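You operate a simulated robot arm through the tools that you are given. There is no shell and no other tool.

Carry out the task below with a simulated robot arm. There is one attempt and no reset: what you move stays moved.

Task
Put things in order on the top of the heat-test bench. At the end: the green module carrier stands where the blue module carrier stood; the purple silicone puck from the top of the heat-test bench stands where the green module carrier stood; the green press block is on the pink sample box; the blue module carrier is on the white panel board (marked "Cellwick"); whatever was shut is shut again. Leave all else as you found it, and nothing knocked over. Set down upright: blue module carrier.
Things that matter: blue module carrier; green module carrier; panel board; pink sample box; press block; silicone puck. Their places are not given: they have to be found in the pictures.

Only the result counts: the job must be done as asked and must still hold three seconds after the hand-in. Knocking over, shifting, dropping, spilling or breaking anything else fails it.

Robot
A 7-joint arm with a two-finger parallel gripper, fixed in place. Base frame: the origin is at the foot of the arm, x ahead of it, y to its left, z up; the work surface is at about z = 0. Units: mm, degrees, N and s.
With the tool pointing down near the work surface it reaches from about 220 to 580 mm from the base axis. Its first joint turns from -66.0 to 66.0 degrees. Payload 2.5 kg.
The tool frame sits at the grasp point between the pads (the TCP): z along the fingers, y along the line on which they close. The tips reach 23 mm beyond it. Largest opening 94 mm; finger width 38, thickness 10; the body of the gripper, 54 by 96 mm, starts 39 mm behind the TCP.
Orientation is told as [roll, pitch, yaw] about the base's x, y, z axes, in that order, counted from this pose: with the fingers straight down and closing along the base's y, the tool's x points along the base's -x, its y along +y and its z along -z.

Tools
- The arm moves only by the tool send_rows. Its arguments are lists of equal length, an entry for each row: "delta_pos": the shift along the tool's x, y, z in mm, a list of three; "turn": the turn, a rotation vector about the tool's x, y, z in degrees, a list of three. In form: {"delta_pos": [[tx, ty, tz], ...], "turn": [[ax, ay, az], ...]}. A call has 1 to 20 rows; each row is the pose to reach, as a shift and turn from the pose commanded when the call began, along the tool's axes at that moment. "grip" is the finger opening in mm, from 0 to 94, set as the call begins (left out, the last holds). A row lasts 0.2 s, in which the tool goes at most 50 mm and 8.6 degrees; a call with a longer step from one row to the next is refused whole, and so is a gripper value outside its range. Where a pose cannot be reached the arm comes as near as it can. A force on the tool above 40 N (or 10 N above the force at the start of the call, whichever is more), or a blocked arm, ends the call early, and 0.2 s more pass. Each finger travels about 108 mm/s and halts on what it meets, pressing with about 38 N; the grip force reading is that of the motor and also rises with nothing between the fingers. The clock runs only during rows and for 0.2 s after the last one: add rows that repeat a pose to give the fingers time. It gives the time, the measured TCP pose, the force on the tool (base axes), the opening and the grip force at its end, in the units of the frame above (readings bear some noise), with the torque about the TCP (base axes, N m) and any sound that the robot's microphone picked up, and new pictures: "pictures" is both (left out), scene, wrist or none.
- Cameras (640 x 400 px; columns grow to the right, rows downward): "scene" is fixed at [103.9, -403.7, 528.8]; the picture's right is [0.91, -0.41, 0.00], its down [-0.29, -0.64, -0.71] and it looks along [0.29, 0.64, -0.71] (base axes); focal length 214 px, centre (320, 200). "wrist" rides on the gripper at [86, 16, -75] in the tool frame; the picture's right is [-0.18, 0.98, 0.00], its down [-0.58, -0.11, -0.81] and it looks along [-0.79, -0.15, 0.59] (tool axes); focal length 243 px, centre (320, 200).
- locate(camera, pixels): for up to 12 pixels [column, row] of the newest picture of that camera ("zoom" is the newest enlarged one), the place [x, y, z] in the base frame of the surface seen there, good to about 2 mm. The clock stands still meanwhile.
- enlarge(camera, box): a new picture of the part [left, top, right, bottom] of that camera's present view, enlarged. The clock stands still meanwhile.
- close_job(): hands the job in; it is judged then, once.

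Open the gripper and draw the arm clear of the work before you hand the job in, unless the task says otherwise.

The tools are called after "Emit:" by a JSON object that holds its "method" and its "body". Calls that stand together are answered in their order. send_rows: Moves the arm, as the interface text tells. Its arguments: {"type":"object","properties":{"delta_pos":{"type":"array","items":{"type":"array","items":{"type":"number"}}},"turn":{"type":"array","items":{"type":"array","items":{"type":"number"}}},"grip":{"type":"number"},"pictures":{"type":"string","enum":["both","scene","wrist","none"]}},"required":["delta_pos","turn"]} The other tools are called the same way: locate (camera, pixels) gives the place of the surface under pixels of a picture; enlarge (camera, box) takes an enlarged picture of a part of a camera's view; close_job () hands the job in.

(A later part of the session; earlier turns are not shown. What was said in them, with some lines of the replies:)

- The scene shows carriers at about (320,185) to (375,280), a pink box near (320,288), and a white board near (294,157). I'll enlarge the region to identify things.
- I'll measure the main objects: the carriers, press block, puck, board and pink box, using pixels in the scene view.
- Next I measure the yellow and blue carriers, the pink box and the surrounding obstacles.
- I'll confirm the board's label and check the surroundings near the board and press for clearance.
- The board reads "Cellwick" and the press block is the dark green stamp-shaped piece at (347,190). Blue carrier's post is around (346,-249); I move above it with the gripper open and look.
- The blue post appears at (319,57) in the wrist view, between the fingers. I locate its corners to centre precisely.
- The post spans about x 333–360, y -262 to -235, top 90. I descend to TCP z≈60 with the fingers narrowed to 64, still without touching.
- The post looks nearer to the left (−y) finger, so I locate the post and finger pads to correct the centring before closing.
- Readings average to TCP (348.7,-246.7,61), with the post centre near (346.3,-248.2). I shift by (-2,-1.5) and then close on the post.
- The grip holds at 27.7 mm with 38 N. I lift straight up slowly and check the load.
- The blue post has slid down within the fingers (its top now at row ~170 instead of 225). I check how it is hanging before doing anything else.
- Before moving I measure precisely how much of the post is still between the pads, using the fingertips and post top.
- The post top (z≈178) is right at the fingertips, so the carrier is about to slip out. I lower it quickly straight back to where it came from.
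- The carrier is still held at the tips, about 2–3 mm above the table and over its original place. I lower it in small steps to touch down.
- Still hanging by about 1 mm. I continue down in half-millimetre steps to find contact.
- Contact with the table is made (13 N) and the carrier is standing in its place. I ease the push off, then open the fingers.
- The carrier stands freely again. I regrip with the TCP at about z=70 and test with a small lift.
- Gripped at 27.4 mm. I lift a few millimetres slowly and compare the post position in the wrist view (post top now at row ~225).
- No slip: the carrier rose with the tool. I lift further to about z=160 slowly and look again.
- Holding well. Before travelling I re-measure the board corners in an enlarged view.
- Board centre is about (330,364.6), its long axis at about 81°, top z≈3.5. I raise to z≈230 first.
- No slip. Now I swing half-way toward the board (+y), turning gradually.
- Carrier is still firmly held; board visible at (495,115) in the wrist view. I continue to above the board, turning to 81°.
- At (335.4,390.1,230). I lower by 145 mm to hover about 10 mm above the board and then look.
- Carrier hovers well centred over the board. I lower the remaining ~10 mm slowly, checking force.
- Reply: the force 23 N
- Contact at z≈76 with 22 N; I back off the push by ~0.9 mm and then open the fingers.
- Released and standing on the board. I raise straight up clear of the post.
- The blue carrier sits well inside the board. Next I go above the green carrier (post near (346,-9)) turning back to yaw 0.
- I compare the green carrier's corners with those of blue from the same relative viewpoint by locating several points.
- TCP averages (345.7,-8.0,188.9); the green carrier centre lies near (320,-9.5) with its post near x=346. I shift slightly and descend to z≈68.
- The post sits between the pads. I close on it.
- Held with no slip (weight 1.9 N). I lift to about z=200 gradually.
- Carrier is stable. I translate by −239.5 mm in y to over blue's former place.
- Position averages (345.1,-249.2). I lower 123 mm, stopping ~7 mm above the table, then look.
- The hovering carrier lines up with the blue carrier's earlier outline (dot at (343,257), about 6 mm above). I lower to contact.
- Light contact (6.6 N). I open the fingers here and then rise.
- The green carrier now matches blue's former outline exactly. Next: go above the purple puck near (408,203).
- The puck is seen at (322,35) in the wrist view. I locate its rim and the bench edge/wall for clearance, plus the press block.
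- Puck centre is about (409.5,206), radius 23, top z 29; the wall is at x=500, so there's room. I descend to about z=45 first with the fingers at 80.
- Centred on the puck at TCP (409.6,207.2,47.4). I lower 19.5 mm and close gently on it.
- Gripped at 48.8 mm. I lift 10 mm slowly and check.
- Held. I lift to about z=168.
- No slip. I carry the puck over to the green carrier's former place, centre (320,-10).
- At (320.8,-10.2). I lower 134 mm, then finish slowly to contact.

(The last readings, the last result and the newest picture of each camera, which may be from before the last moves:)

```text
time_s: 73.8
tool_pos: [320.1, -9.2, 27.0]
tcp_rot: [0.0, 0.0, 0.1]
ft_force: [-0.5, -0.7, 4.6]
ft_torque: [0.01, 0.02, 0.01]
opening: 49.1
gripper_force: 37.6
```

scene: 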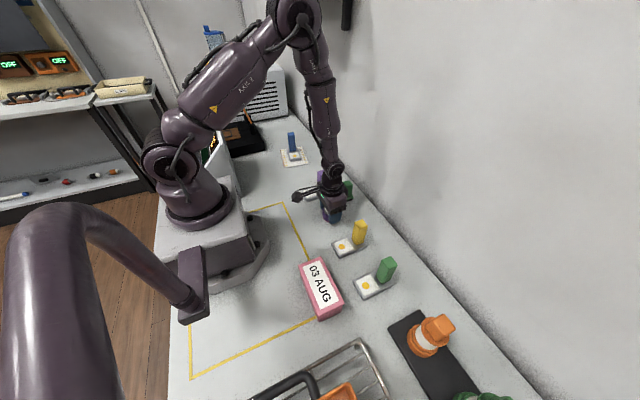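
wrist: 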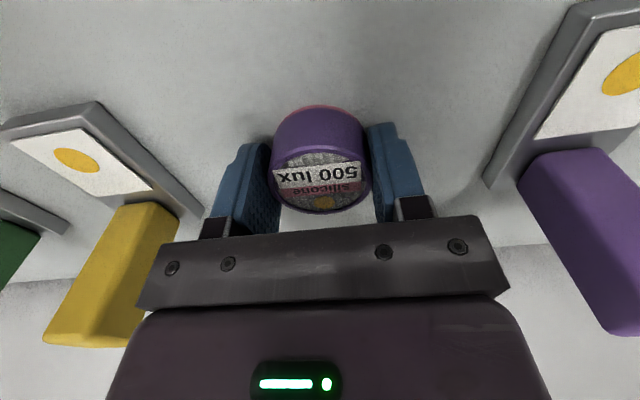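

Light contact. I open to 70 and rise clear.

Emit:
{"method": "send_rows", "body": {"delta_pos": [[0, 0, 0], [0, 0, 0], [0, 0, 0]], "turn": [[0, 0, 0], [0, 0, 0], [0, 0, 0]], "grip": 72, "pictures": "none"}}

Emit:
{"method": "send_rows", "body": {"delta_pos": [[0, 0, -8], [0, 0, -28], [0, 0, -58], [0, 0, -90], [0, 0, -120], [0, 0, -145], [0, 0, -160], [0, 0, -160]], "turn": [[0, 0, 0], [0, 0, 0], [0, 0, 0], [0, 0, 0], [0, 0, 0], [0, 0, 0], [0, 0, 0], [0, 0, 0]]}}

Emit:
{"method": "enlarge", "body": {"camera": "scene", "box": [290, 160, 390, 230]}}

Emit:
{"method": "enlarge", "body": {"camera": "wrist", "box": [300, 0, 480, 130]}}

```text
time_s: 74.6
tool_pos: [319.4, -10.0, 28.7]
tcp_rot: [0.1, 0.0, 0.0]
ft_force: [0.1, -0.6, -0.4]
ft_torque: [0.01, -0.05, 0.02]
opening: 72.1
gripper_force: 0.0
```

```text
time_s: 76.4
tool_pos: [318.5, -10.3, 188.9]
tcp_rot: [0.0, 0.0, 0.0]
ft_force: [-0.4, 1.1, 0.5]
ft_torque: [0.01, 0.01, 0.01]
opening: 72.0
gripper_force: 0.1
```

scene: 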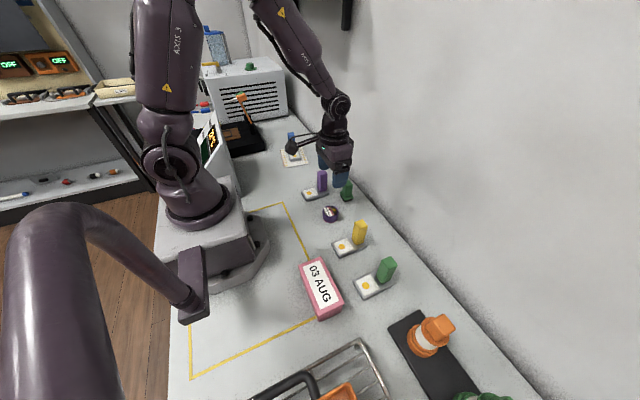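
wrist: 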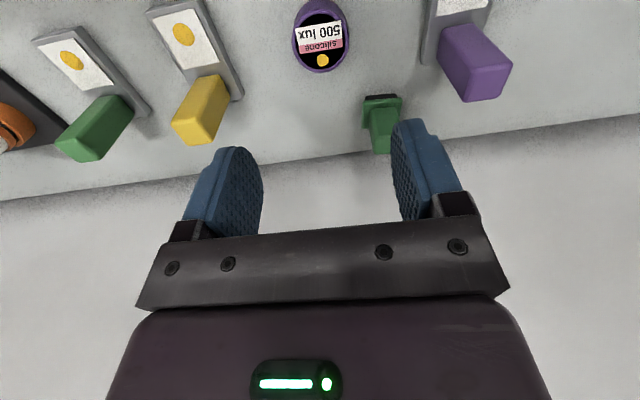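

```text
5.71 times, centred on (340, 195) of scene
```

zoom: 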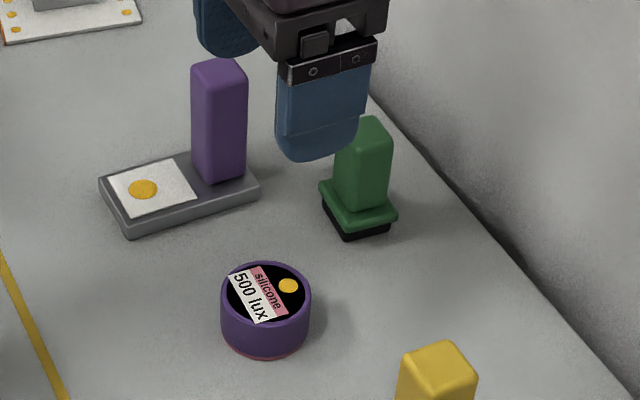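

```text
3.08 times, centred on (390, 65) of wrist
```

zoom: 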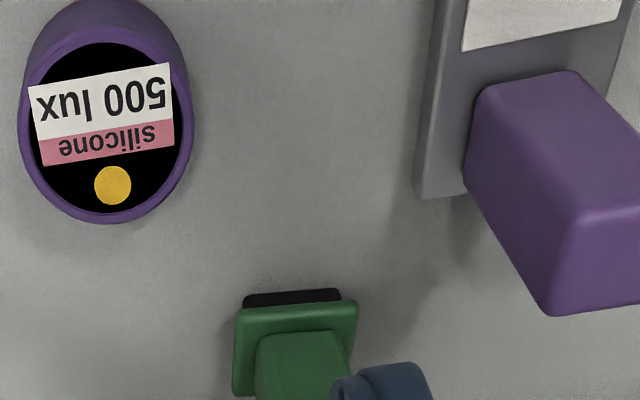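

The puck stands in the green carrier's former spot. Now I move above the press block near (408,45) for a look.

Emit:
{"method": "send_rows", "body": {"delta_pos": [[-6, 4, 0], [-20, 13, 0], [-40, 25, 0], [-60, 37, 0], [-76, 47, 0], [-86, 53, 0], [-89, 55, 0], [-89, 55, 0]], "turn": [[0, 0, 0], [0, 0, 0], [0, 0, 0], [0, 0, 0], [0, 0, 0], [0, 0, 0], [0, 0, 0], [0, 0, 0]], "grip": 72}}

Emit:
{"method": "enlarge", "body": {"camera": "wrist", "box": [240, 0, 400, 100]}}

Emit:
{"method": "enlarge", "body": {"camera": "scene", "box": [300, 165, 380, 225]}}

```text
time_s: 78.2
tool_pos: [408.3, 45.1, 189.5]
tcp_rot: [0.0, 0.0, 0.0]
ft_force: [0.2, 1.0, 0.6]
ft_torque: [-0.02, 0.0, 0.01]
opening: 72.2
gripper_force: 0.1
```

scene: 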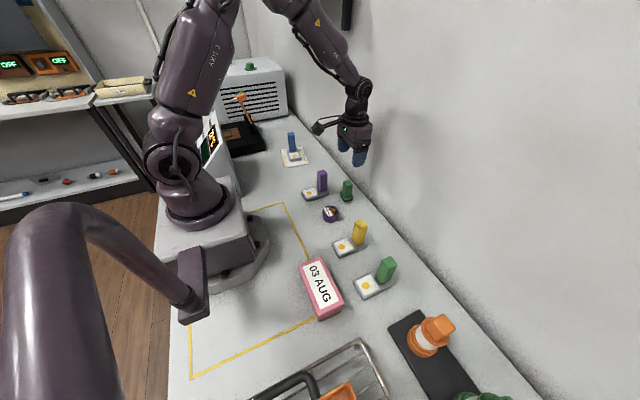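
wrist: 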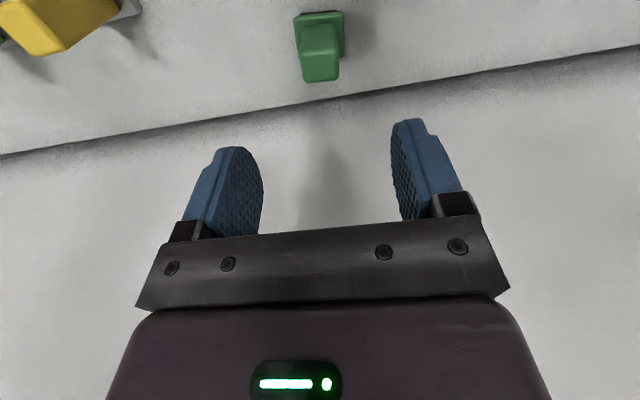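

```text
4.00 times, centred on (320, 50) of wrist
```

zoom: 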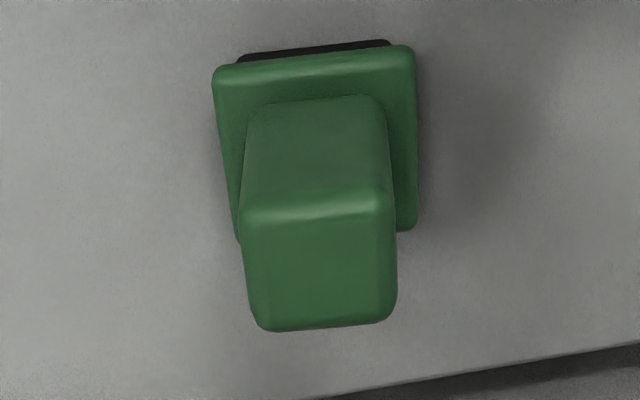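

```text
6.67 times, centred on (340, 195) of scene
```

zoom: 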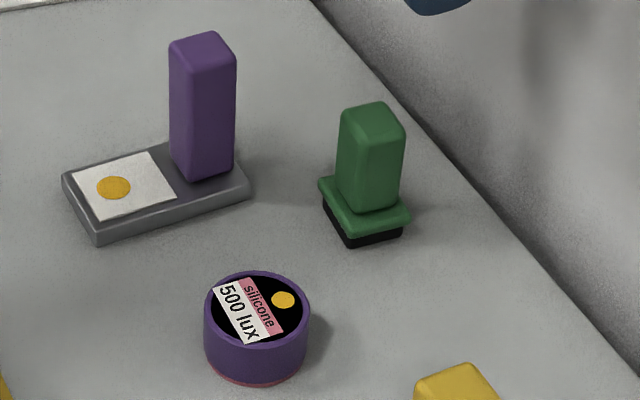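

I measure the press block's handle corners and the puck rim in the pictures.

Emit:
{"method": "locate", "body": {"camera": "wrist", "pixels": [[302, 57], [336, 52], [336, 77], [305, 79], [320, 65], [296, 20], [342, 14], [342, 55], [301, 60], [320, 40], [310, 13], [330, 11]]}}

Emit:
{"method": "locate", "body": {"camera": "zoom", "pixels": [[206, 308], [308, 310], [257, 273], [257, 345], [345, 120], [378, 105], [403, 140], [370, 150], [322, 185], [356, 232], [408, 215], [350, 242]]}}

```text
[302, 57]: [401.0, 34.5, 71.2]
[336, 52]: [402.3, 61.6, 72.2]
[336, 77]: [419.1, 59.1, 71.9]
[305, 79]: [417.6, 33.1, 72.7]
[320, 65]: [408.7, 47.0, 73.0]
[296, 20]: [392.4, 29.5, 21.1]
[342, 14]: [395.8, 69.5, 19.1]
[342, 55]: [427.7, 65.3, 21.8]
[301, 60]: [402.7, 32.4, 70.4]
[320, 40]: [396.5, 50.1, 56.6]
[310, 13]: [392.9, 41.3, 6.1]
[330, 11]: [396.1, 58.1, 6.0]
```

```text
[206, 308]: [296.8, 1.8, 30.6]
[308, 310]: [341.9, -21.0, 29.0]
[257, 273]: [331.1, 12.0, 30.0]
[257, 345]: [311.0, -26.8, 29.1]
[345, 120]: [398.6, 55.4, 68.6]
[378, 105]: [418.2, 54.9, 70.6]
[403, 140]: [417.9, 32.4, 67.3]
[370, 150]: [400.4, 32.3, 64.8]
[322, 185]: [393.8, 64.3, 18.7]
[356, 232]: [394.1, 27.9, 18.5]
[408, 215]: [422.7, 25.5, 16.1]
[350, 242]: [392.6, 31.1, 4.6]
```

The press block's handle centre is about (409,45.5), 28 mm wide in y, with the flange top near z=22. I descend to TCP z≈53 with the fingers at 62.

Emit:
{"method": "send_rows", "body": {"delta_pos": [[-1, 0.3, 15], [-1, 0.3, 40], [-1, 0.3, 68], [-1, 0.3, 95], [-1, 0.3, 118], [-1, 0.3, 131], [-1, 0.3, 136], [-1, 0.3, 136]], "turn": [[0, 0, 0], [0, 0, 0], [0, 0, 0], [0, 0, 0], [0, 0, 0], [0, 0, 0], [0, 0, 0], [0, 0, 0]], "grip": 62}}

Emit:
{"method": "locate", "body": {"camera": "scene", "pixels": [[190, 285], [150, 275], [60, 230], [193, 260], [205, 310], [240, 205], [100, 390], [262, 240], [340, 60], [225, 245], [246, 270], [60, 330]]}}

```text
time_s: 80.0
tool_pos: [411.2, 44.9, 51.6]
tcp_rot: [0.0, 0.0, 0.1]
ft_force: [0.5, -0.5, -0.2]
ft_torque: [0.01, -0.01, 0.02]
opening: 61.9
gripper_force: 0.0
```

scene: 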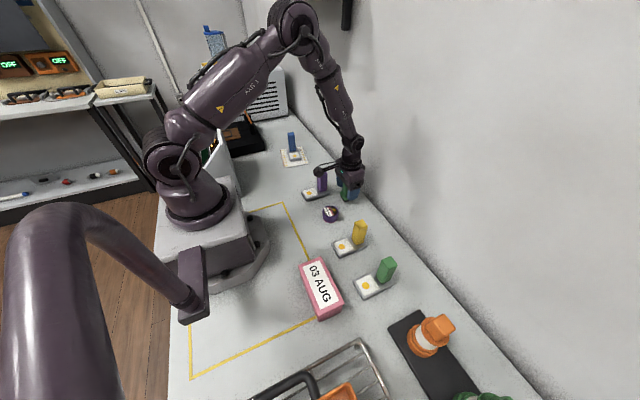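
wrist: 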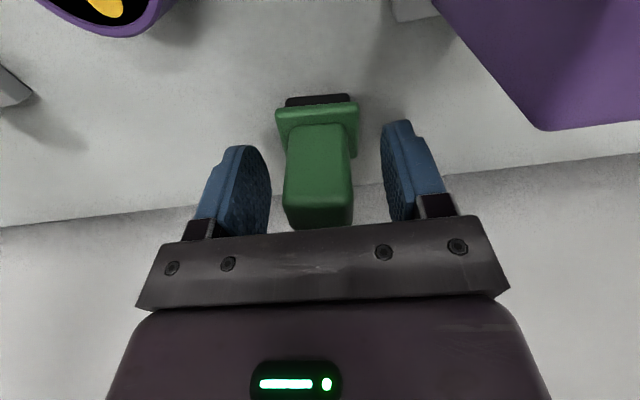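

```text
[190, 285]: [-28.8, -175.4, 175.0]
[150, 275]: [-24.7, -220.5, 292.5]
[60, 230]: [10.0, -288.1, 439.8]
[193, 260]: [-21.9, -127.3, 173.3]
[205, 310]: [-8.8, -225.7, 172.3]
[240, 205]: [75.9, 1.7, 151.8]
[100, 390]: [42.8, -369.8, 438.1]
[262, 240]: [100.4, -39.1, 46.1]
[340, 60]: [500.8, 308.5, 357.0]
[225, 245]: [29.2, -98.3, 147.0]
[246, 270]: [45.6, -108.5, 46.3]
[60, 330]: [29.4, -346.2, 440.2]
```

The handle is between the pads, the flange below the tips. I close on the handle.

Emit:
{"method": "send_rows", "body": {"delta_pos": [[0, 0, 0], [0, 0, 0], [0, 0, 0], [0, 0, 0], [0, 0, 0]], "turn": [[0, 0, 0], [0, 0, 0], [0, 0, 0], [0, 0, 0], [0, 0, 0]], "grip": 0, "pictures": "wrist"}}

Emit:
{"method": "send_rows", "body": {"delta_pos": [[0, 0, -1], [0, 0, -3], [0, 0, -6], [0, 0, -10], [0, 0, -10]], "turn": [[0, 0, 0], [0, 0, 0], [0, 0, 0], [0, 0, 0], [0, 0, 0]], "pictures": "wrist"}}

```text
time_s: 81.2
tool_pos: [409.1, 45.2, 51.2]
tcp_rot: [0.0, 0.0, 0.0]
ft_force: [0.0, 0.1, 0.2]
ft_torque: [0.0, -0.04, 0.01]
opening: 29.5
gripper_force: 37.6
```

wrist: 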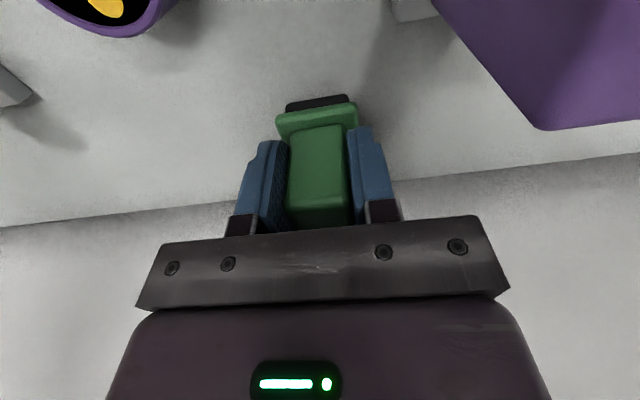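

```text
time_s: 82.4
tool_pos: [410.1, 44.2, 60.6]
tcp_rot: [0.1, 0.1, 0.0]
ft_force: [0.2, -0.3, -0.2]
ft_torque: [0.04, -0.02, -0.02]
opening: 29.7
gripper_force: 38.0
```

wrist: 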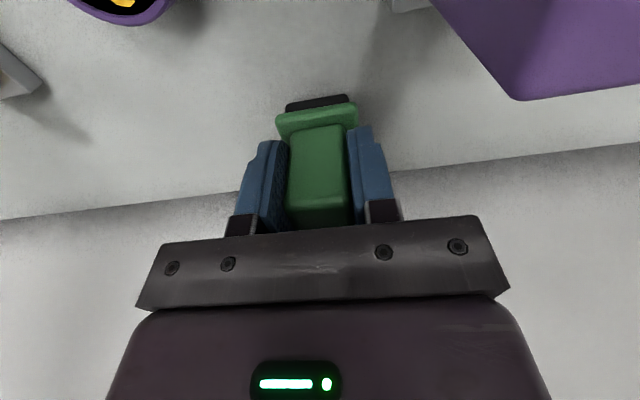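

Held. I lift to about z=205.

Emit:
{"method": "send_rows", "body": {"delta_pos": [[0, 0, -6], [0, 0, -16], [0, 0, -32], [0, 0, -52], [0, 0, -74], [0, 0, -96], [0, 0, -118], [0, 0, -136], [0, 0, -145], [0, 0, -145]], "turn": [[0, 0, 0], [0, 0, 0], [0, 0, 0], [0, 0, 0], [0, 0, 0], [0, 0, 0], [0, 0, 0], [0, 0, 0], [0, 0, 0], [0, 0, 0]], "pictures": "wrist"}}

```text
time_s: 84.6
tool_pos: [410.5, 45.8, 205.7]
tcp_rot: [-0.1, 0.0, -0.1]
ft_force: [0.4, 0.0, -1.1]
ft_torque: [-0.03, -0.01, -0.01]
opening: 29.3
gripper_force: 37.7
```

wrist: 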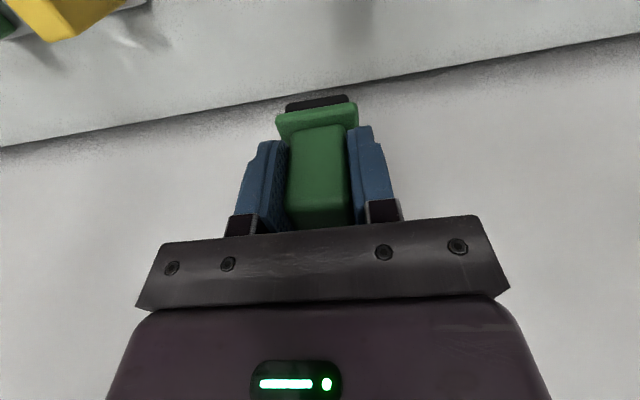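

Stable. I carry it toward the pink box, first 60 % of the way.

Emit:
{"method": "send_rows", "body": {"delta_pos": [[5.3, -6.2, 0], [15.8, -18.7, 0], [29, -34.3, 0], [44.8, -53, 0], [60.6, -71.7, 0], [76.4, -90.4, 0], [92.2, -109.1, 0], [106.7, -126.2, 0], [118.5, -140.2, 0], [126.4, -149.6, 0], [131.7, -155.8, 0], [131.7, -155.8, 0]], "turn": [[0, 0, 0], [0, 0, 0], [0, 0, 0], [0, 0, 0], [0, 0, 0], [0, 0, 0], [0, 0, 0], [0, 0, 0], [0, 0, 0], [0, 0, 0], [0, 0, 0], [0, 0, 0]]}}

```text
time_s: 87.2
tool_pos: [277.7, -109.9, 208.4]
tcp_rot: [0.0, 0.0, -0.1]
ft_force: [0.5, -0.5, -1.2]
ft_torque: [0.01, -0.04, -0.03]
opening: 29.6
gripper_force: 38.2
```

scene: 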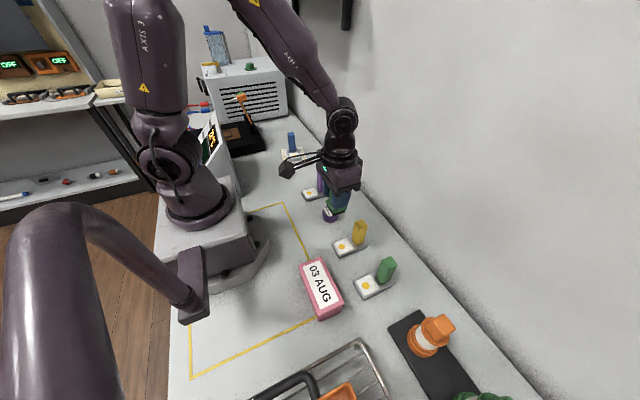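
wrist: 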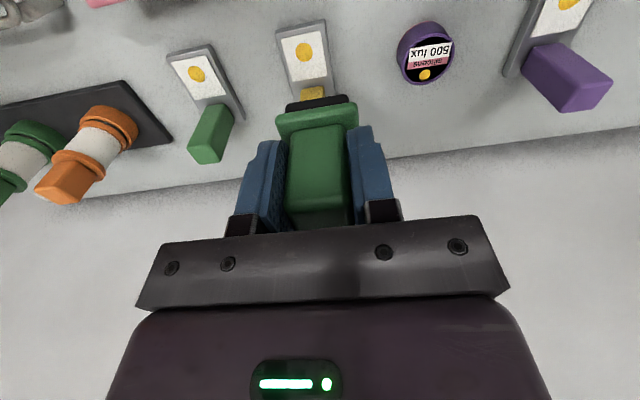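

Good, holding. I continue to above the pink box centre (190.5,-214.5).

Emit:
{"method": "send_rows", "body": {"delta_pos": [[4.4, -5.2, 0], [13.2, -15.6, 0], [24.6, -29.1, 0], [36.9, -43.6, 0], [49.2, -58.1, 0], [61.5, -72.7, 0], [72, -85.1, 0], [80.8, -95.5, 0], [86, -101.7, 0], [87.8, -103.8, 0], [87.8, -103.8, 0]], "turn": [[0, 0, 0], [0, 0, 0], [0, 0, 0], [0, 0, 0], [0, 0, 0], [0, 0, 0], [0, 0, 0], [0, 0, 0], [0, 0, 0], [0, 0, 0], [0, 0, 0]]}}

Emit:
{"method": "send_rows", "body": {"delta_pos": [[0, 0, 0]], "turn": [[0, 0, 0]], "pictures": "none"}}

```text
time_s: 89.6
tool_pos: [189.9, -213.6, 206.8]
tcp_rot: [-0.1, 0.0, 0.0]
ft_force: [0.1, -0.2, -0.8]
ft_torque: [0.01, 0.01, 0.03]
opening: 29.3
gripper_force: 37.9
```

scene: 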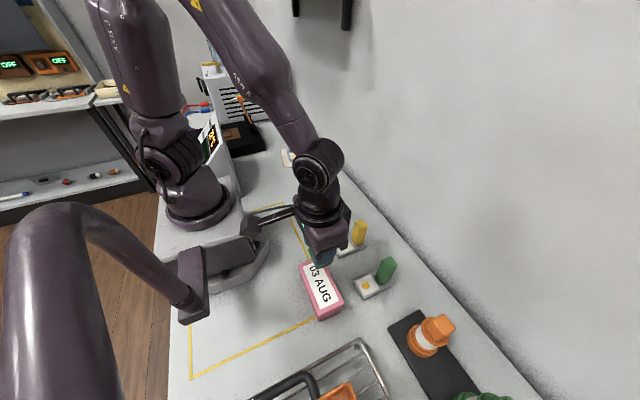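
wrist: 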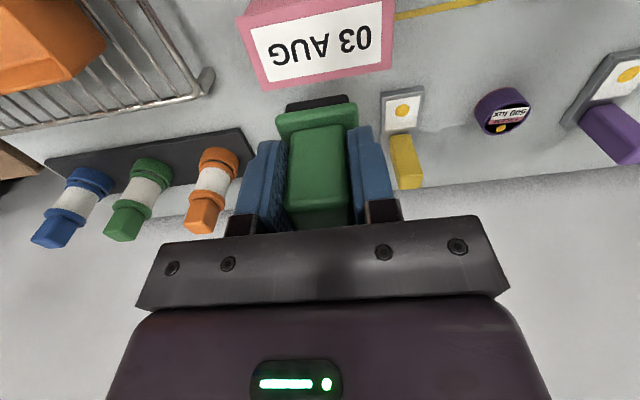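

```text
time_s: 90.0
tool_pos: [189.5, -213.6, 206.9]
tcp_rot: [0.0, -0.1, 0.0]
ft_force: [-0.4, -0.1, -0.9]
ft_torque: [0.0, -0.05, 0.0]
opening: 29.8
gripper_force: 38.0
```

Above the box at (189.7,-213.6). I lower 91 mm to hover several mm above the lid and check.

Emit:
{"method": "send_rows", "body": {"delta_pos": [[0, 0, 6], [0, 0, 18], [0, 0, 34], [0, 0, 52], [0, 0, 68], [0, 0, 82], [0, 0, 91], [0, 0, 91]], "turn": [[0, 0, 0], [0, 0, 0], [0, 0, 0], [0, 0, 0], [0, 0, 0], [0, 0, 0], [0, 0, 0], [0, 0, 0]]}}

Emit:
{"method": "enlarge", "body": {"camera": "scene", "box": [270, 220, 390, 330]}}

Emit:
{"method": "enlarge", "body": {"camera": "wrist", "box": [200, 0, 440, 150]}}

```text
time_s: 91.8
tool_pos: [189.3, -214.2, 115.5]
tcp_rot: [-0.1, 0.0, 0.0]
ft_force: [0.2, -0.7, -0.3]
ft_torque: [0.01, -0.05, -0.01]
opening: 29.7
gripper_force: 38.0
```

scene: 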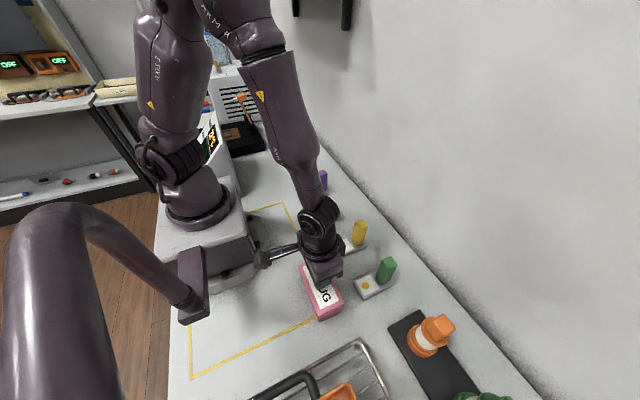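
wrist: 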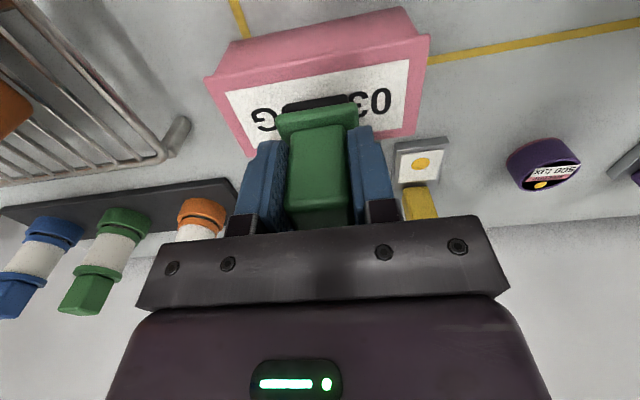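

```text
3.64 times, centred on (330, 275) of scene
```

zoom: 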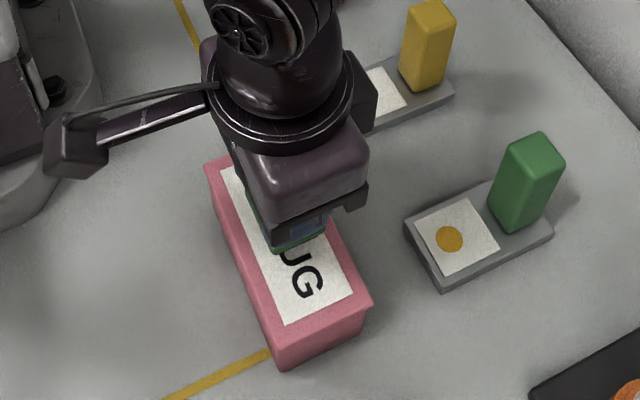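

```text
2.67 times, centred on (320, 75) of wrist
```

zoom: 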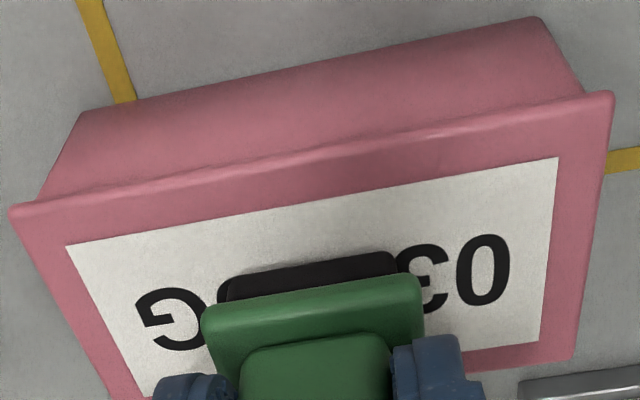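

The block hovers over the middle of the lid, about 8–9 mm up. I lower in small steps.

Emit:
{"method": "send_rows", "body": {"delta_pos": [[0, 0, 2.5], [0, 0, 5], [0, 0, 7], [0, 0, 7.5], [0, 0, 7.5]], "turn": [[0, 0, 0], [0, 0, 0], [0, 0, 0], [0, 0, 0], [0, 0, 0]], "pictures": "none"}}

Emit:
{"method": "send_rows", "body": {"delta_pos": [[0, 0, 0.6], [0, 0, 0.6]], "turn": [[0, 0, 0], [0, 0, 0]], "pictures": "none"}}

Emit:
{"method": "send_rows", "body": {"delta_pos": [[0, 0, 0.5], [0, 0, 0.5]], "turn": [[0, 0, 0], [0, 0, 0]], "pictures": "wrist"}}

```text
time_s: 93.0
tool_pos: [189.3, -214.9, 107.6]
tcp_rot: [0.0, -0.1, 0.0]
ft_force: [0.3, 0.8, -0.9]
ft_torque: [-0.04, 0.0, -0.01]
opening: 29.4
gripper_force: 37.7
```

```text
time_s: 93.6
tool_pos: [188.8, -213.7, 106.7]
tcp_rot: [0.0, 0.0, -0.1]
ft_force: [-0.3, -1.0, 3.6]
ft_torque: [0.0, -0.04, 0.01]
opening: 29.3
gripper_force: 38.2
```

```text
time_s: 94.2
tool_pos: [188.7, -215.0, 108.4]
tcp_rot: [0.0, 0.0, -0.1]
ft_force: [-6.2, 0.6, 22.2]
ft_torque: [0.08, 0.2, 0.02]
opening: 29.4
gripper_force: 38.3
```

wrist: 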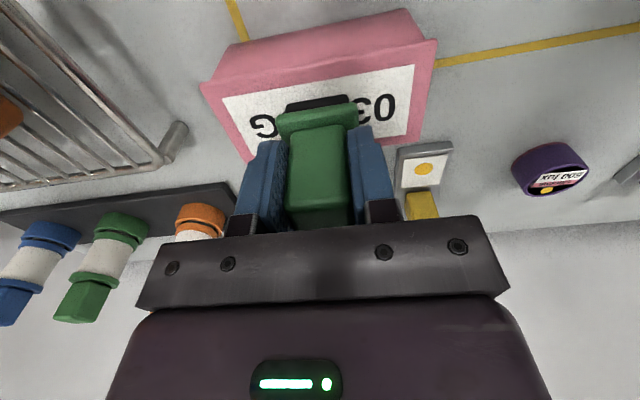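

Firm contact (22 N); I back off 0.6 mm to a light touch, then open the fingers.

Emit:
{"method": "send_rows", "body": {"delta_pos": [[0, 0, -0.6], [0, 0, -0.6]], "turn": [[0, 0, 0], [0, 0, 0]], "pictures": "none"}}

Emit:
{"method": "send_rows", "body": {"delta_pos": [[0, 0, 0], [0, 0, 0], [0, 0, 0], [0, 0, 0]], "turn": [[0, 0, 0], [0, 0, 0], [0, 0, 0], [0, 0, 0]], "grip": 62, "pictures": "wrist"}}

```text
time_s: 94.8
tool_pos: [190.8, -213.4, 107.6]
tcp_rot: [0.1, 0.0, 0.0]
ft_force: [-0.4, 0.2, -0.7]
ft_torque: [0.0, 0.0, -0.01]
opening: 29.4
gripper_force: 37.8
```

```text
time_s: 95.8
tool_pos: [190.0, -214.5, 107.5]
tcp_rot: [0.0, 0.0, 0.0]
ft_force: [-0.3, 0.3, 0.3]
ft_torque: [0.01, 0.01, 0.01]
opening: 62.2
gripper_force: 0.0
```

wrist: 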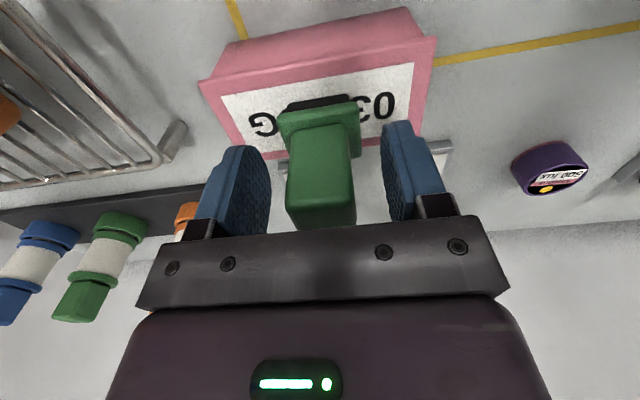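

The block stands on the box. I rise straight up and then draw the arm back toward the middle, away from the work.

Emit:
{"method": "send_rows", "body": {"delta_pos": [[0, 0, -6], [0, 0, -20], [0, 0, -45], [0, 0, -75], [0, 0, -105], [0, 0, -130], [0, 0, -145], [0, 0, -145]], "turn": [[0, 0, 0], [0, 0, 0], [0, 0, 0], [0, 0, 0], [0, 0, 0], [0, 0, 0], [0, 0, 0], [0, 0, 0]]}}

Emit:
{"method": "send_rows", "body": {"delta_pos": [[-6, 10, -5], [-22, 35, -15], [-44, 70, -28], [-66, 105, -40], [-88, 140, -52], [-110, 172, -63], [-130, 198, -72], [-145, 214, -79], [-150, 220, -82], [-150, 220, -82]], "turn": [[0, 0, 0], [0, 0, 0], [0, 0, 0], [0, 0, 0], [0, 0, 0], [0, 0, 0], [0, 0, 0], [0, 0, 0], [0, 0, 0], [0, 0, 0]], "grip": 94}}

Emit:
{"method": "enlarge", "body": {"camera": "scene", "box": [270, 130, 430, 230]}}

Emit:
{"method": "enlarge", "body": {"camera": "scene", "box": [280, 220, 440, 320]}}

```text
time_s: 97.6
tool_pos: [189.5, -214.4, 251.8]
tcp_rot: [0.0, -0.2, 0.0]
ft_force: [0.2, 0.4, 0.3]
ft_torque: [-0.01, 0.02, 0.0]
opening: 62.0
gripper_force: 0.0
```

scene: 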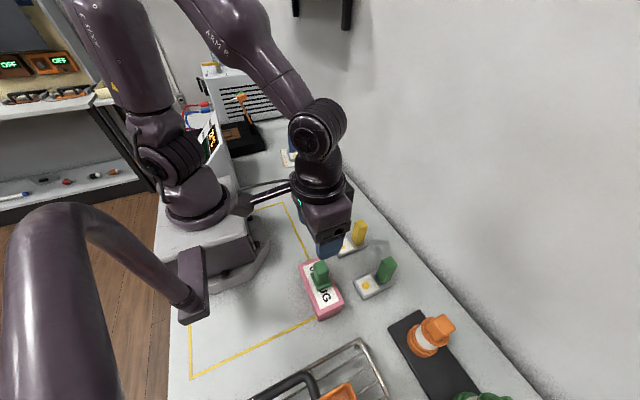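
wrist: 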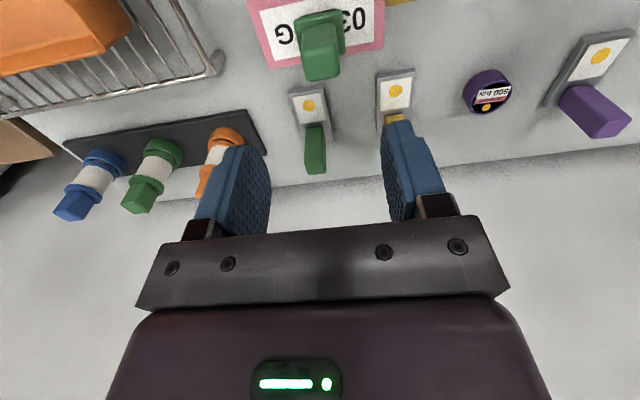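

```text
time_s: 99.8
tool_pos: [339.2, 6.0, 333.1]
tcp_rot: [0.0, 0.0, 0.0]
ft_force: [-0.6, -0.8, 0.7]
ft_torque: [-0.03, -0.02, -0.01]
opening: 94.2
gripper_force: 0.0
```

scene: 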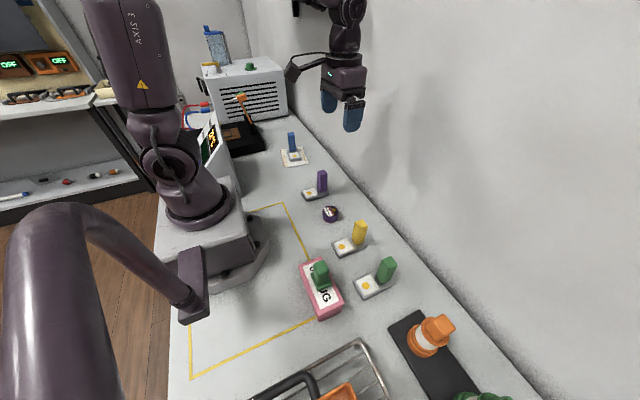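
wrist: 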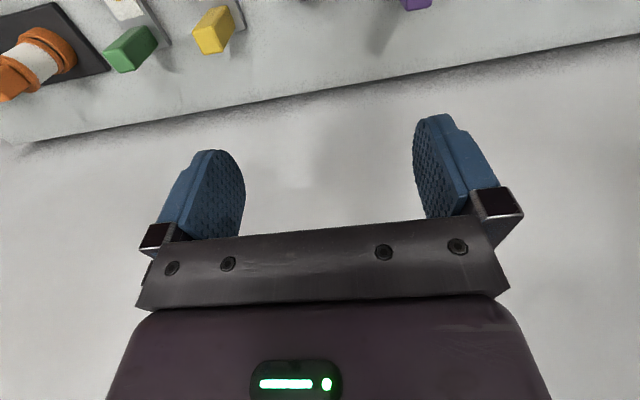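

```text
4.00 times, centred on (350, 180) of scene
```

zoom: 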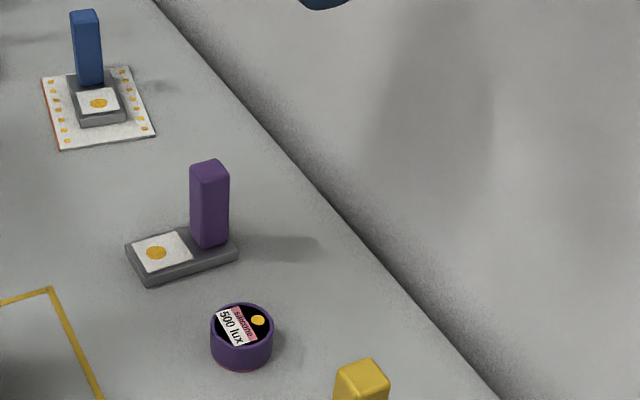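

```text
4.00 times, centred on (360, 270) of scene
```

zoom: 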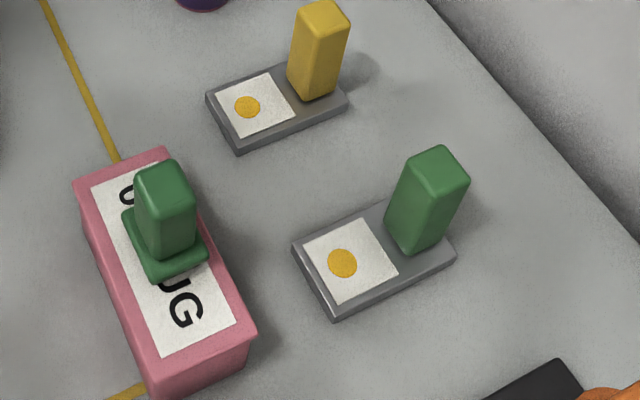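

Everything is where it was asked for: blue carrier on the Cellwick board, green carrier on blue's old outline, puck on green's old spot, press block on the pink box. The yellow and purple carriers and the box are unmoved, and the gripper is open and clear. I hand in.

Emit:
{"method": "close_job", "body": {}}

```text
The job is handed in.
```

I've handed in the finished job; the last pictures show everything as you asked, though I haven't seen a verdict.

- **Blue module carrier:** it stands upright on the white "Cellwick" panel board.
- **Green module carrier:** it stands where the blue one stood, and its outline in the scene picture matches the blue one's earlier outline.
- **Purple silicone puck:** it stands within about 2 mm of where the centre of the green carrier was.
- **Press block:** it stands upright near the middle of the pink sample box.

The blue carrier slipped about 50 mm in the gripper on the first lift. I lowered it back onto its original place and gripped it again, and the second lift held. It was not dropped.

Nothing was opened, so nothing needed shutting. The yellow and purple carriers and the pink box look unmoved. The gripper was open and the arm was clear of the bench at hand-in.
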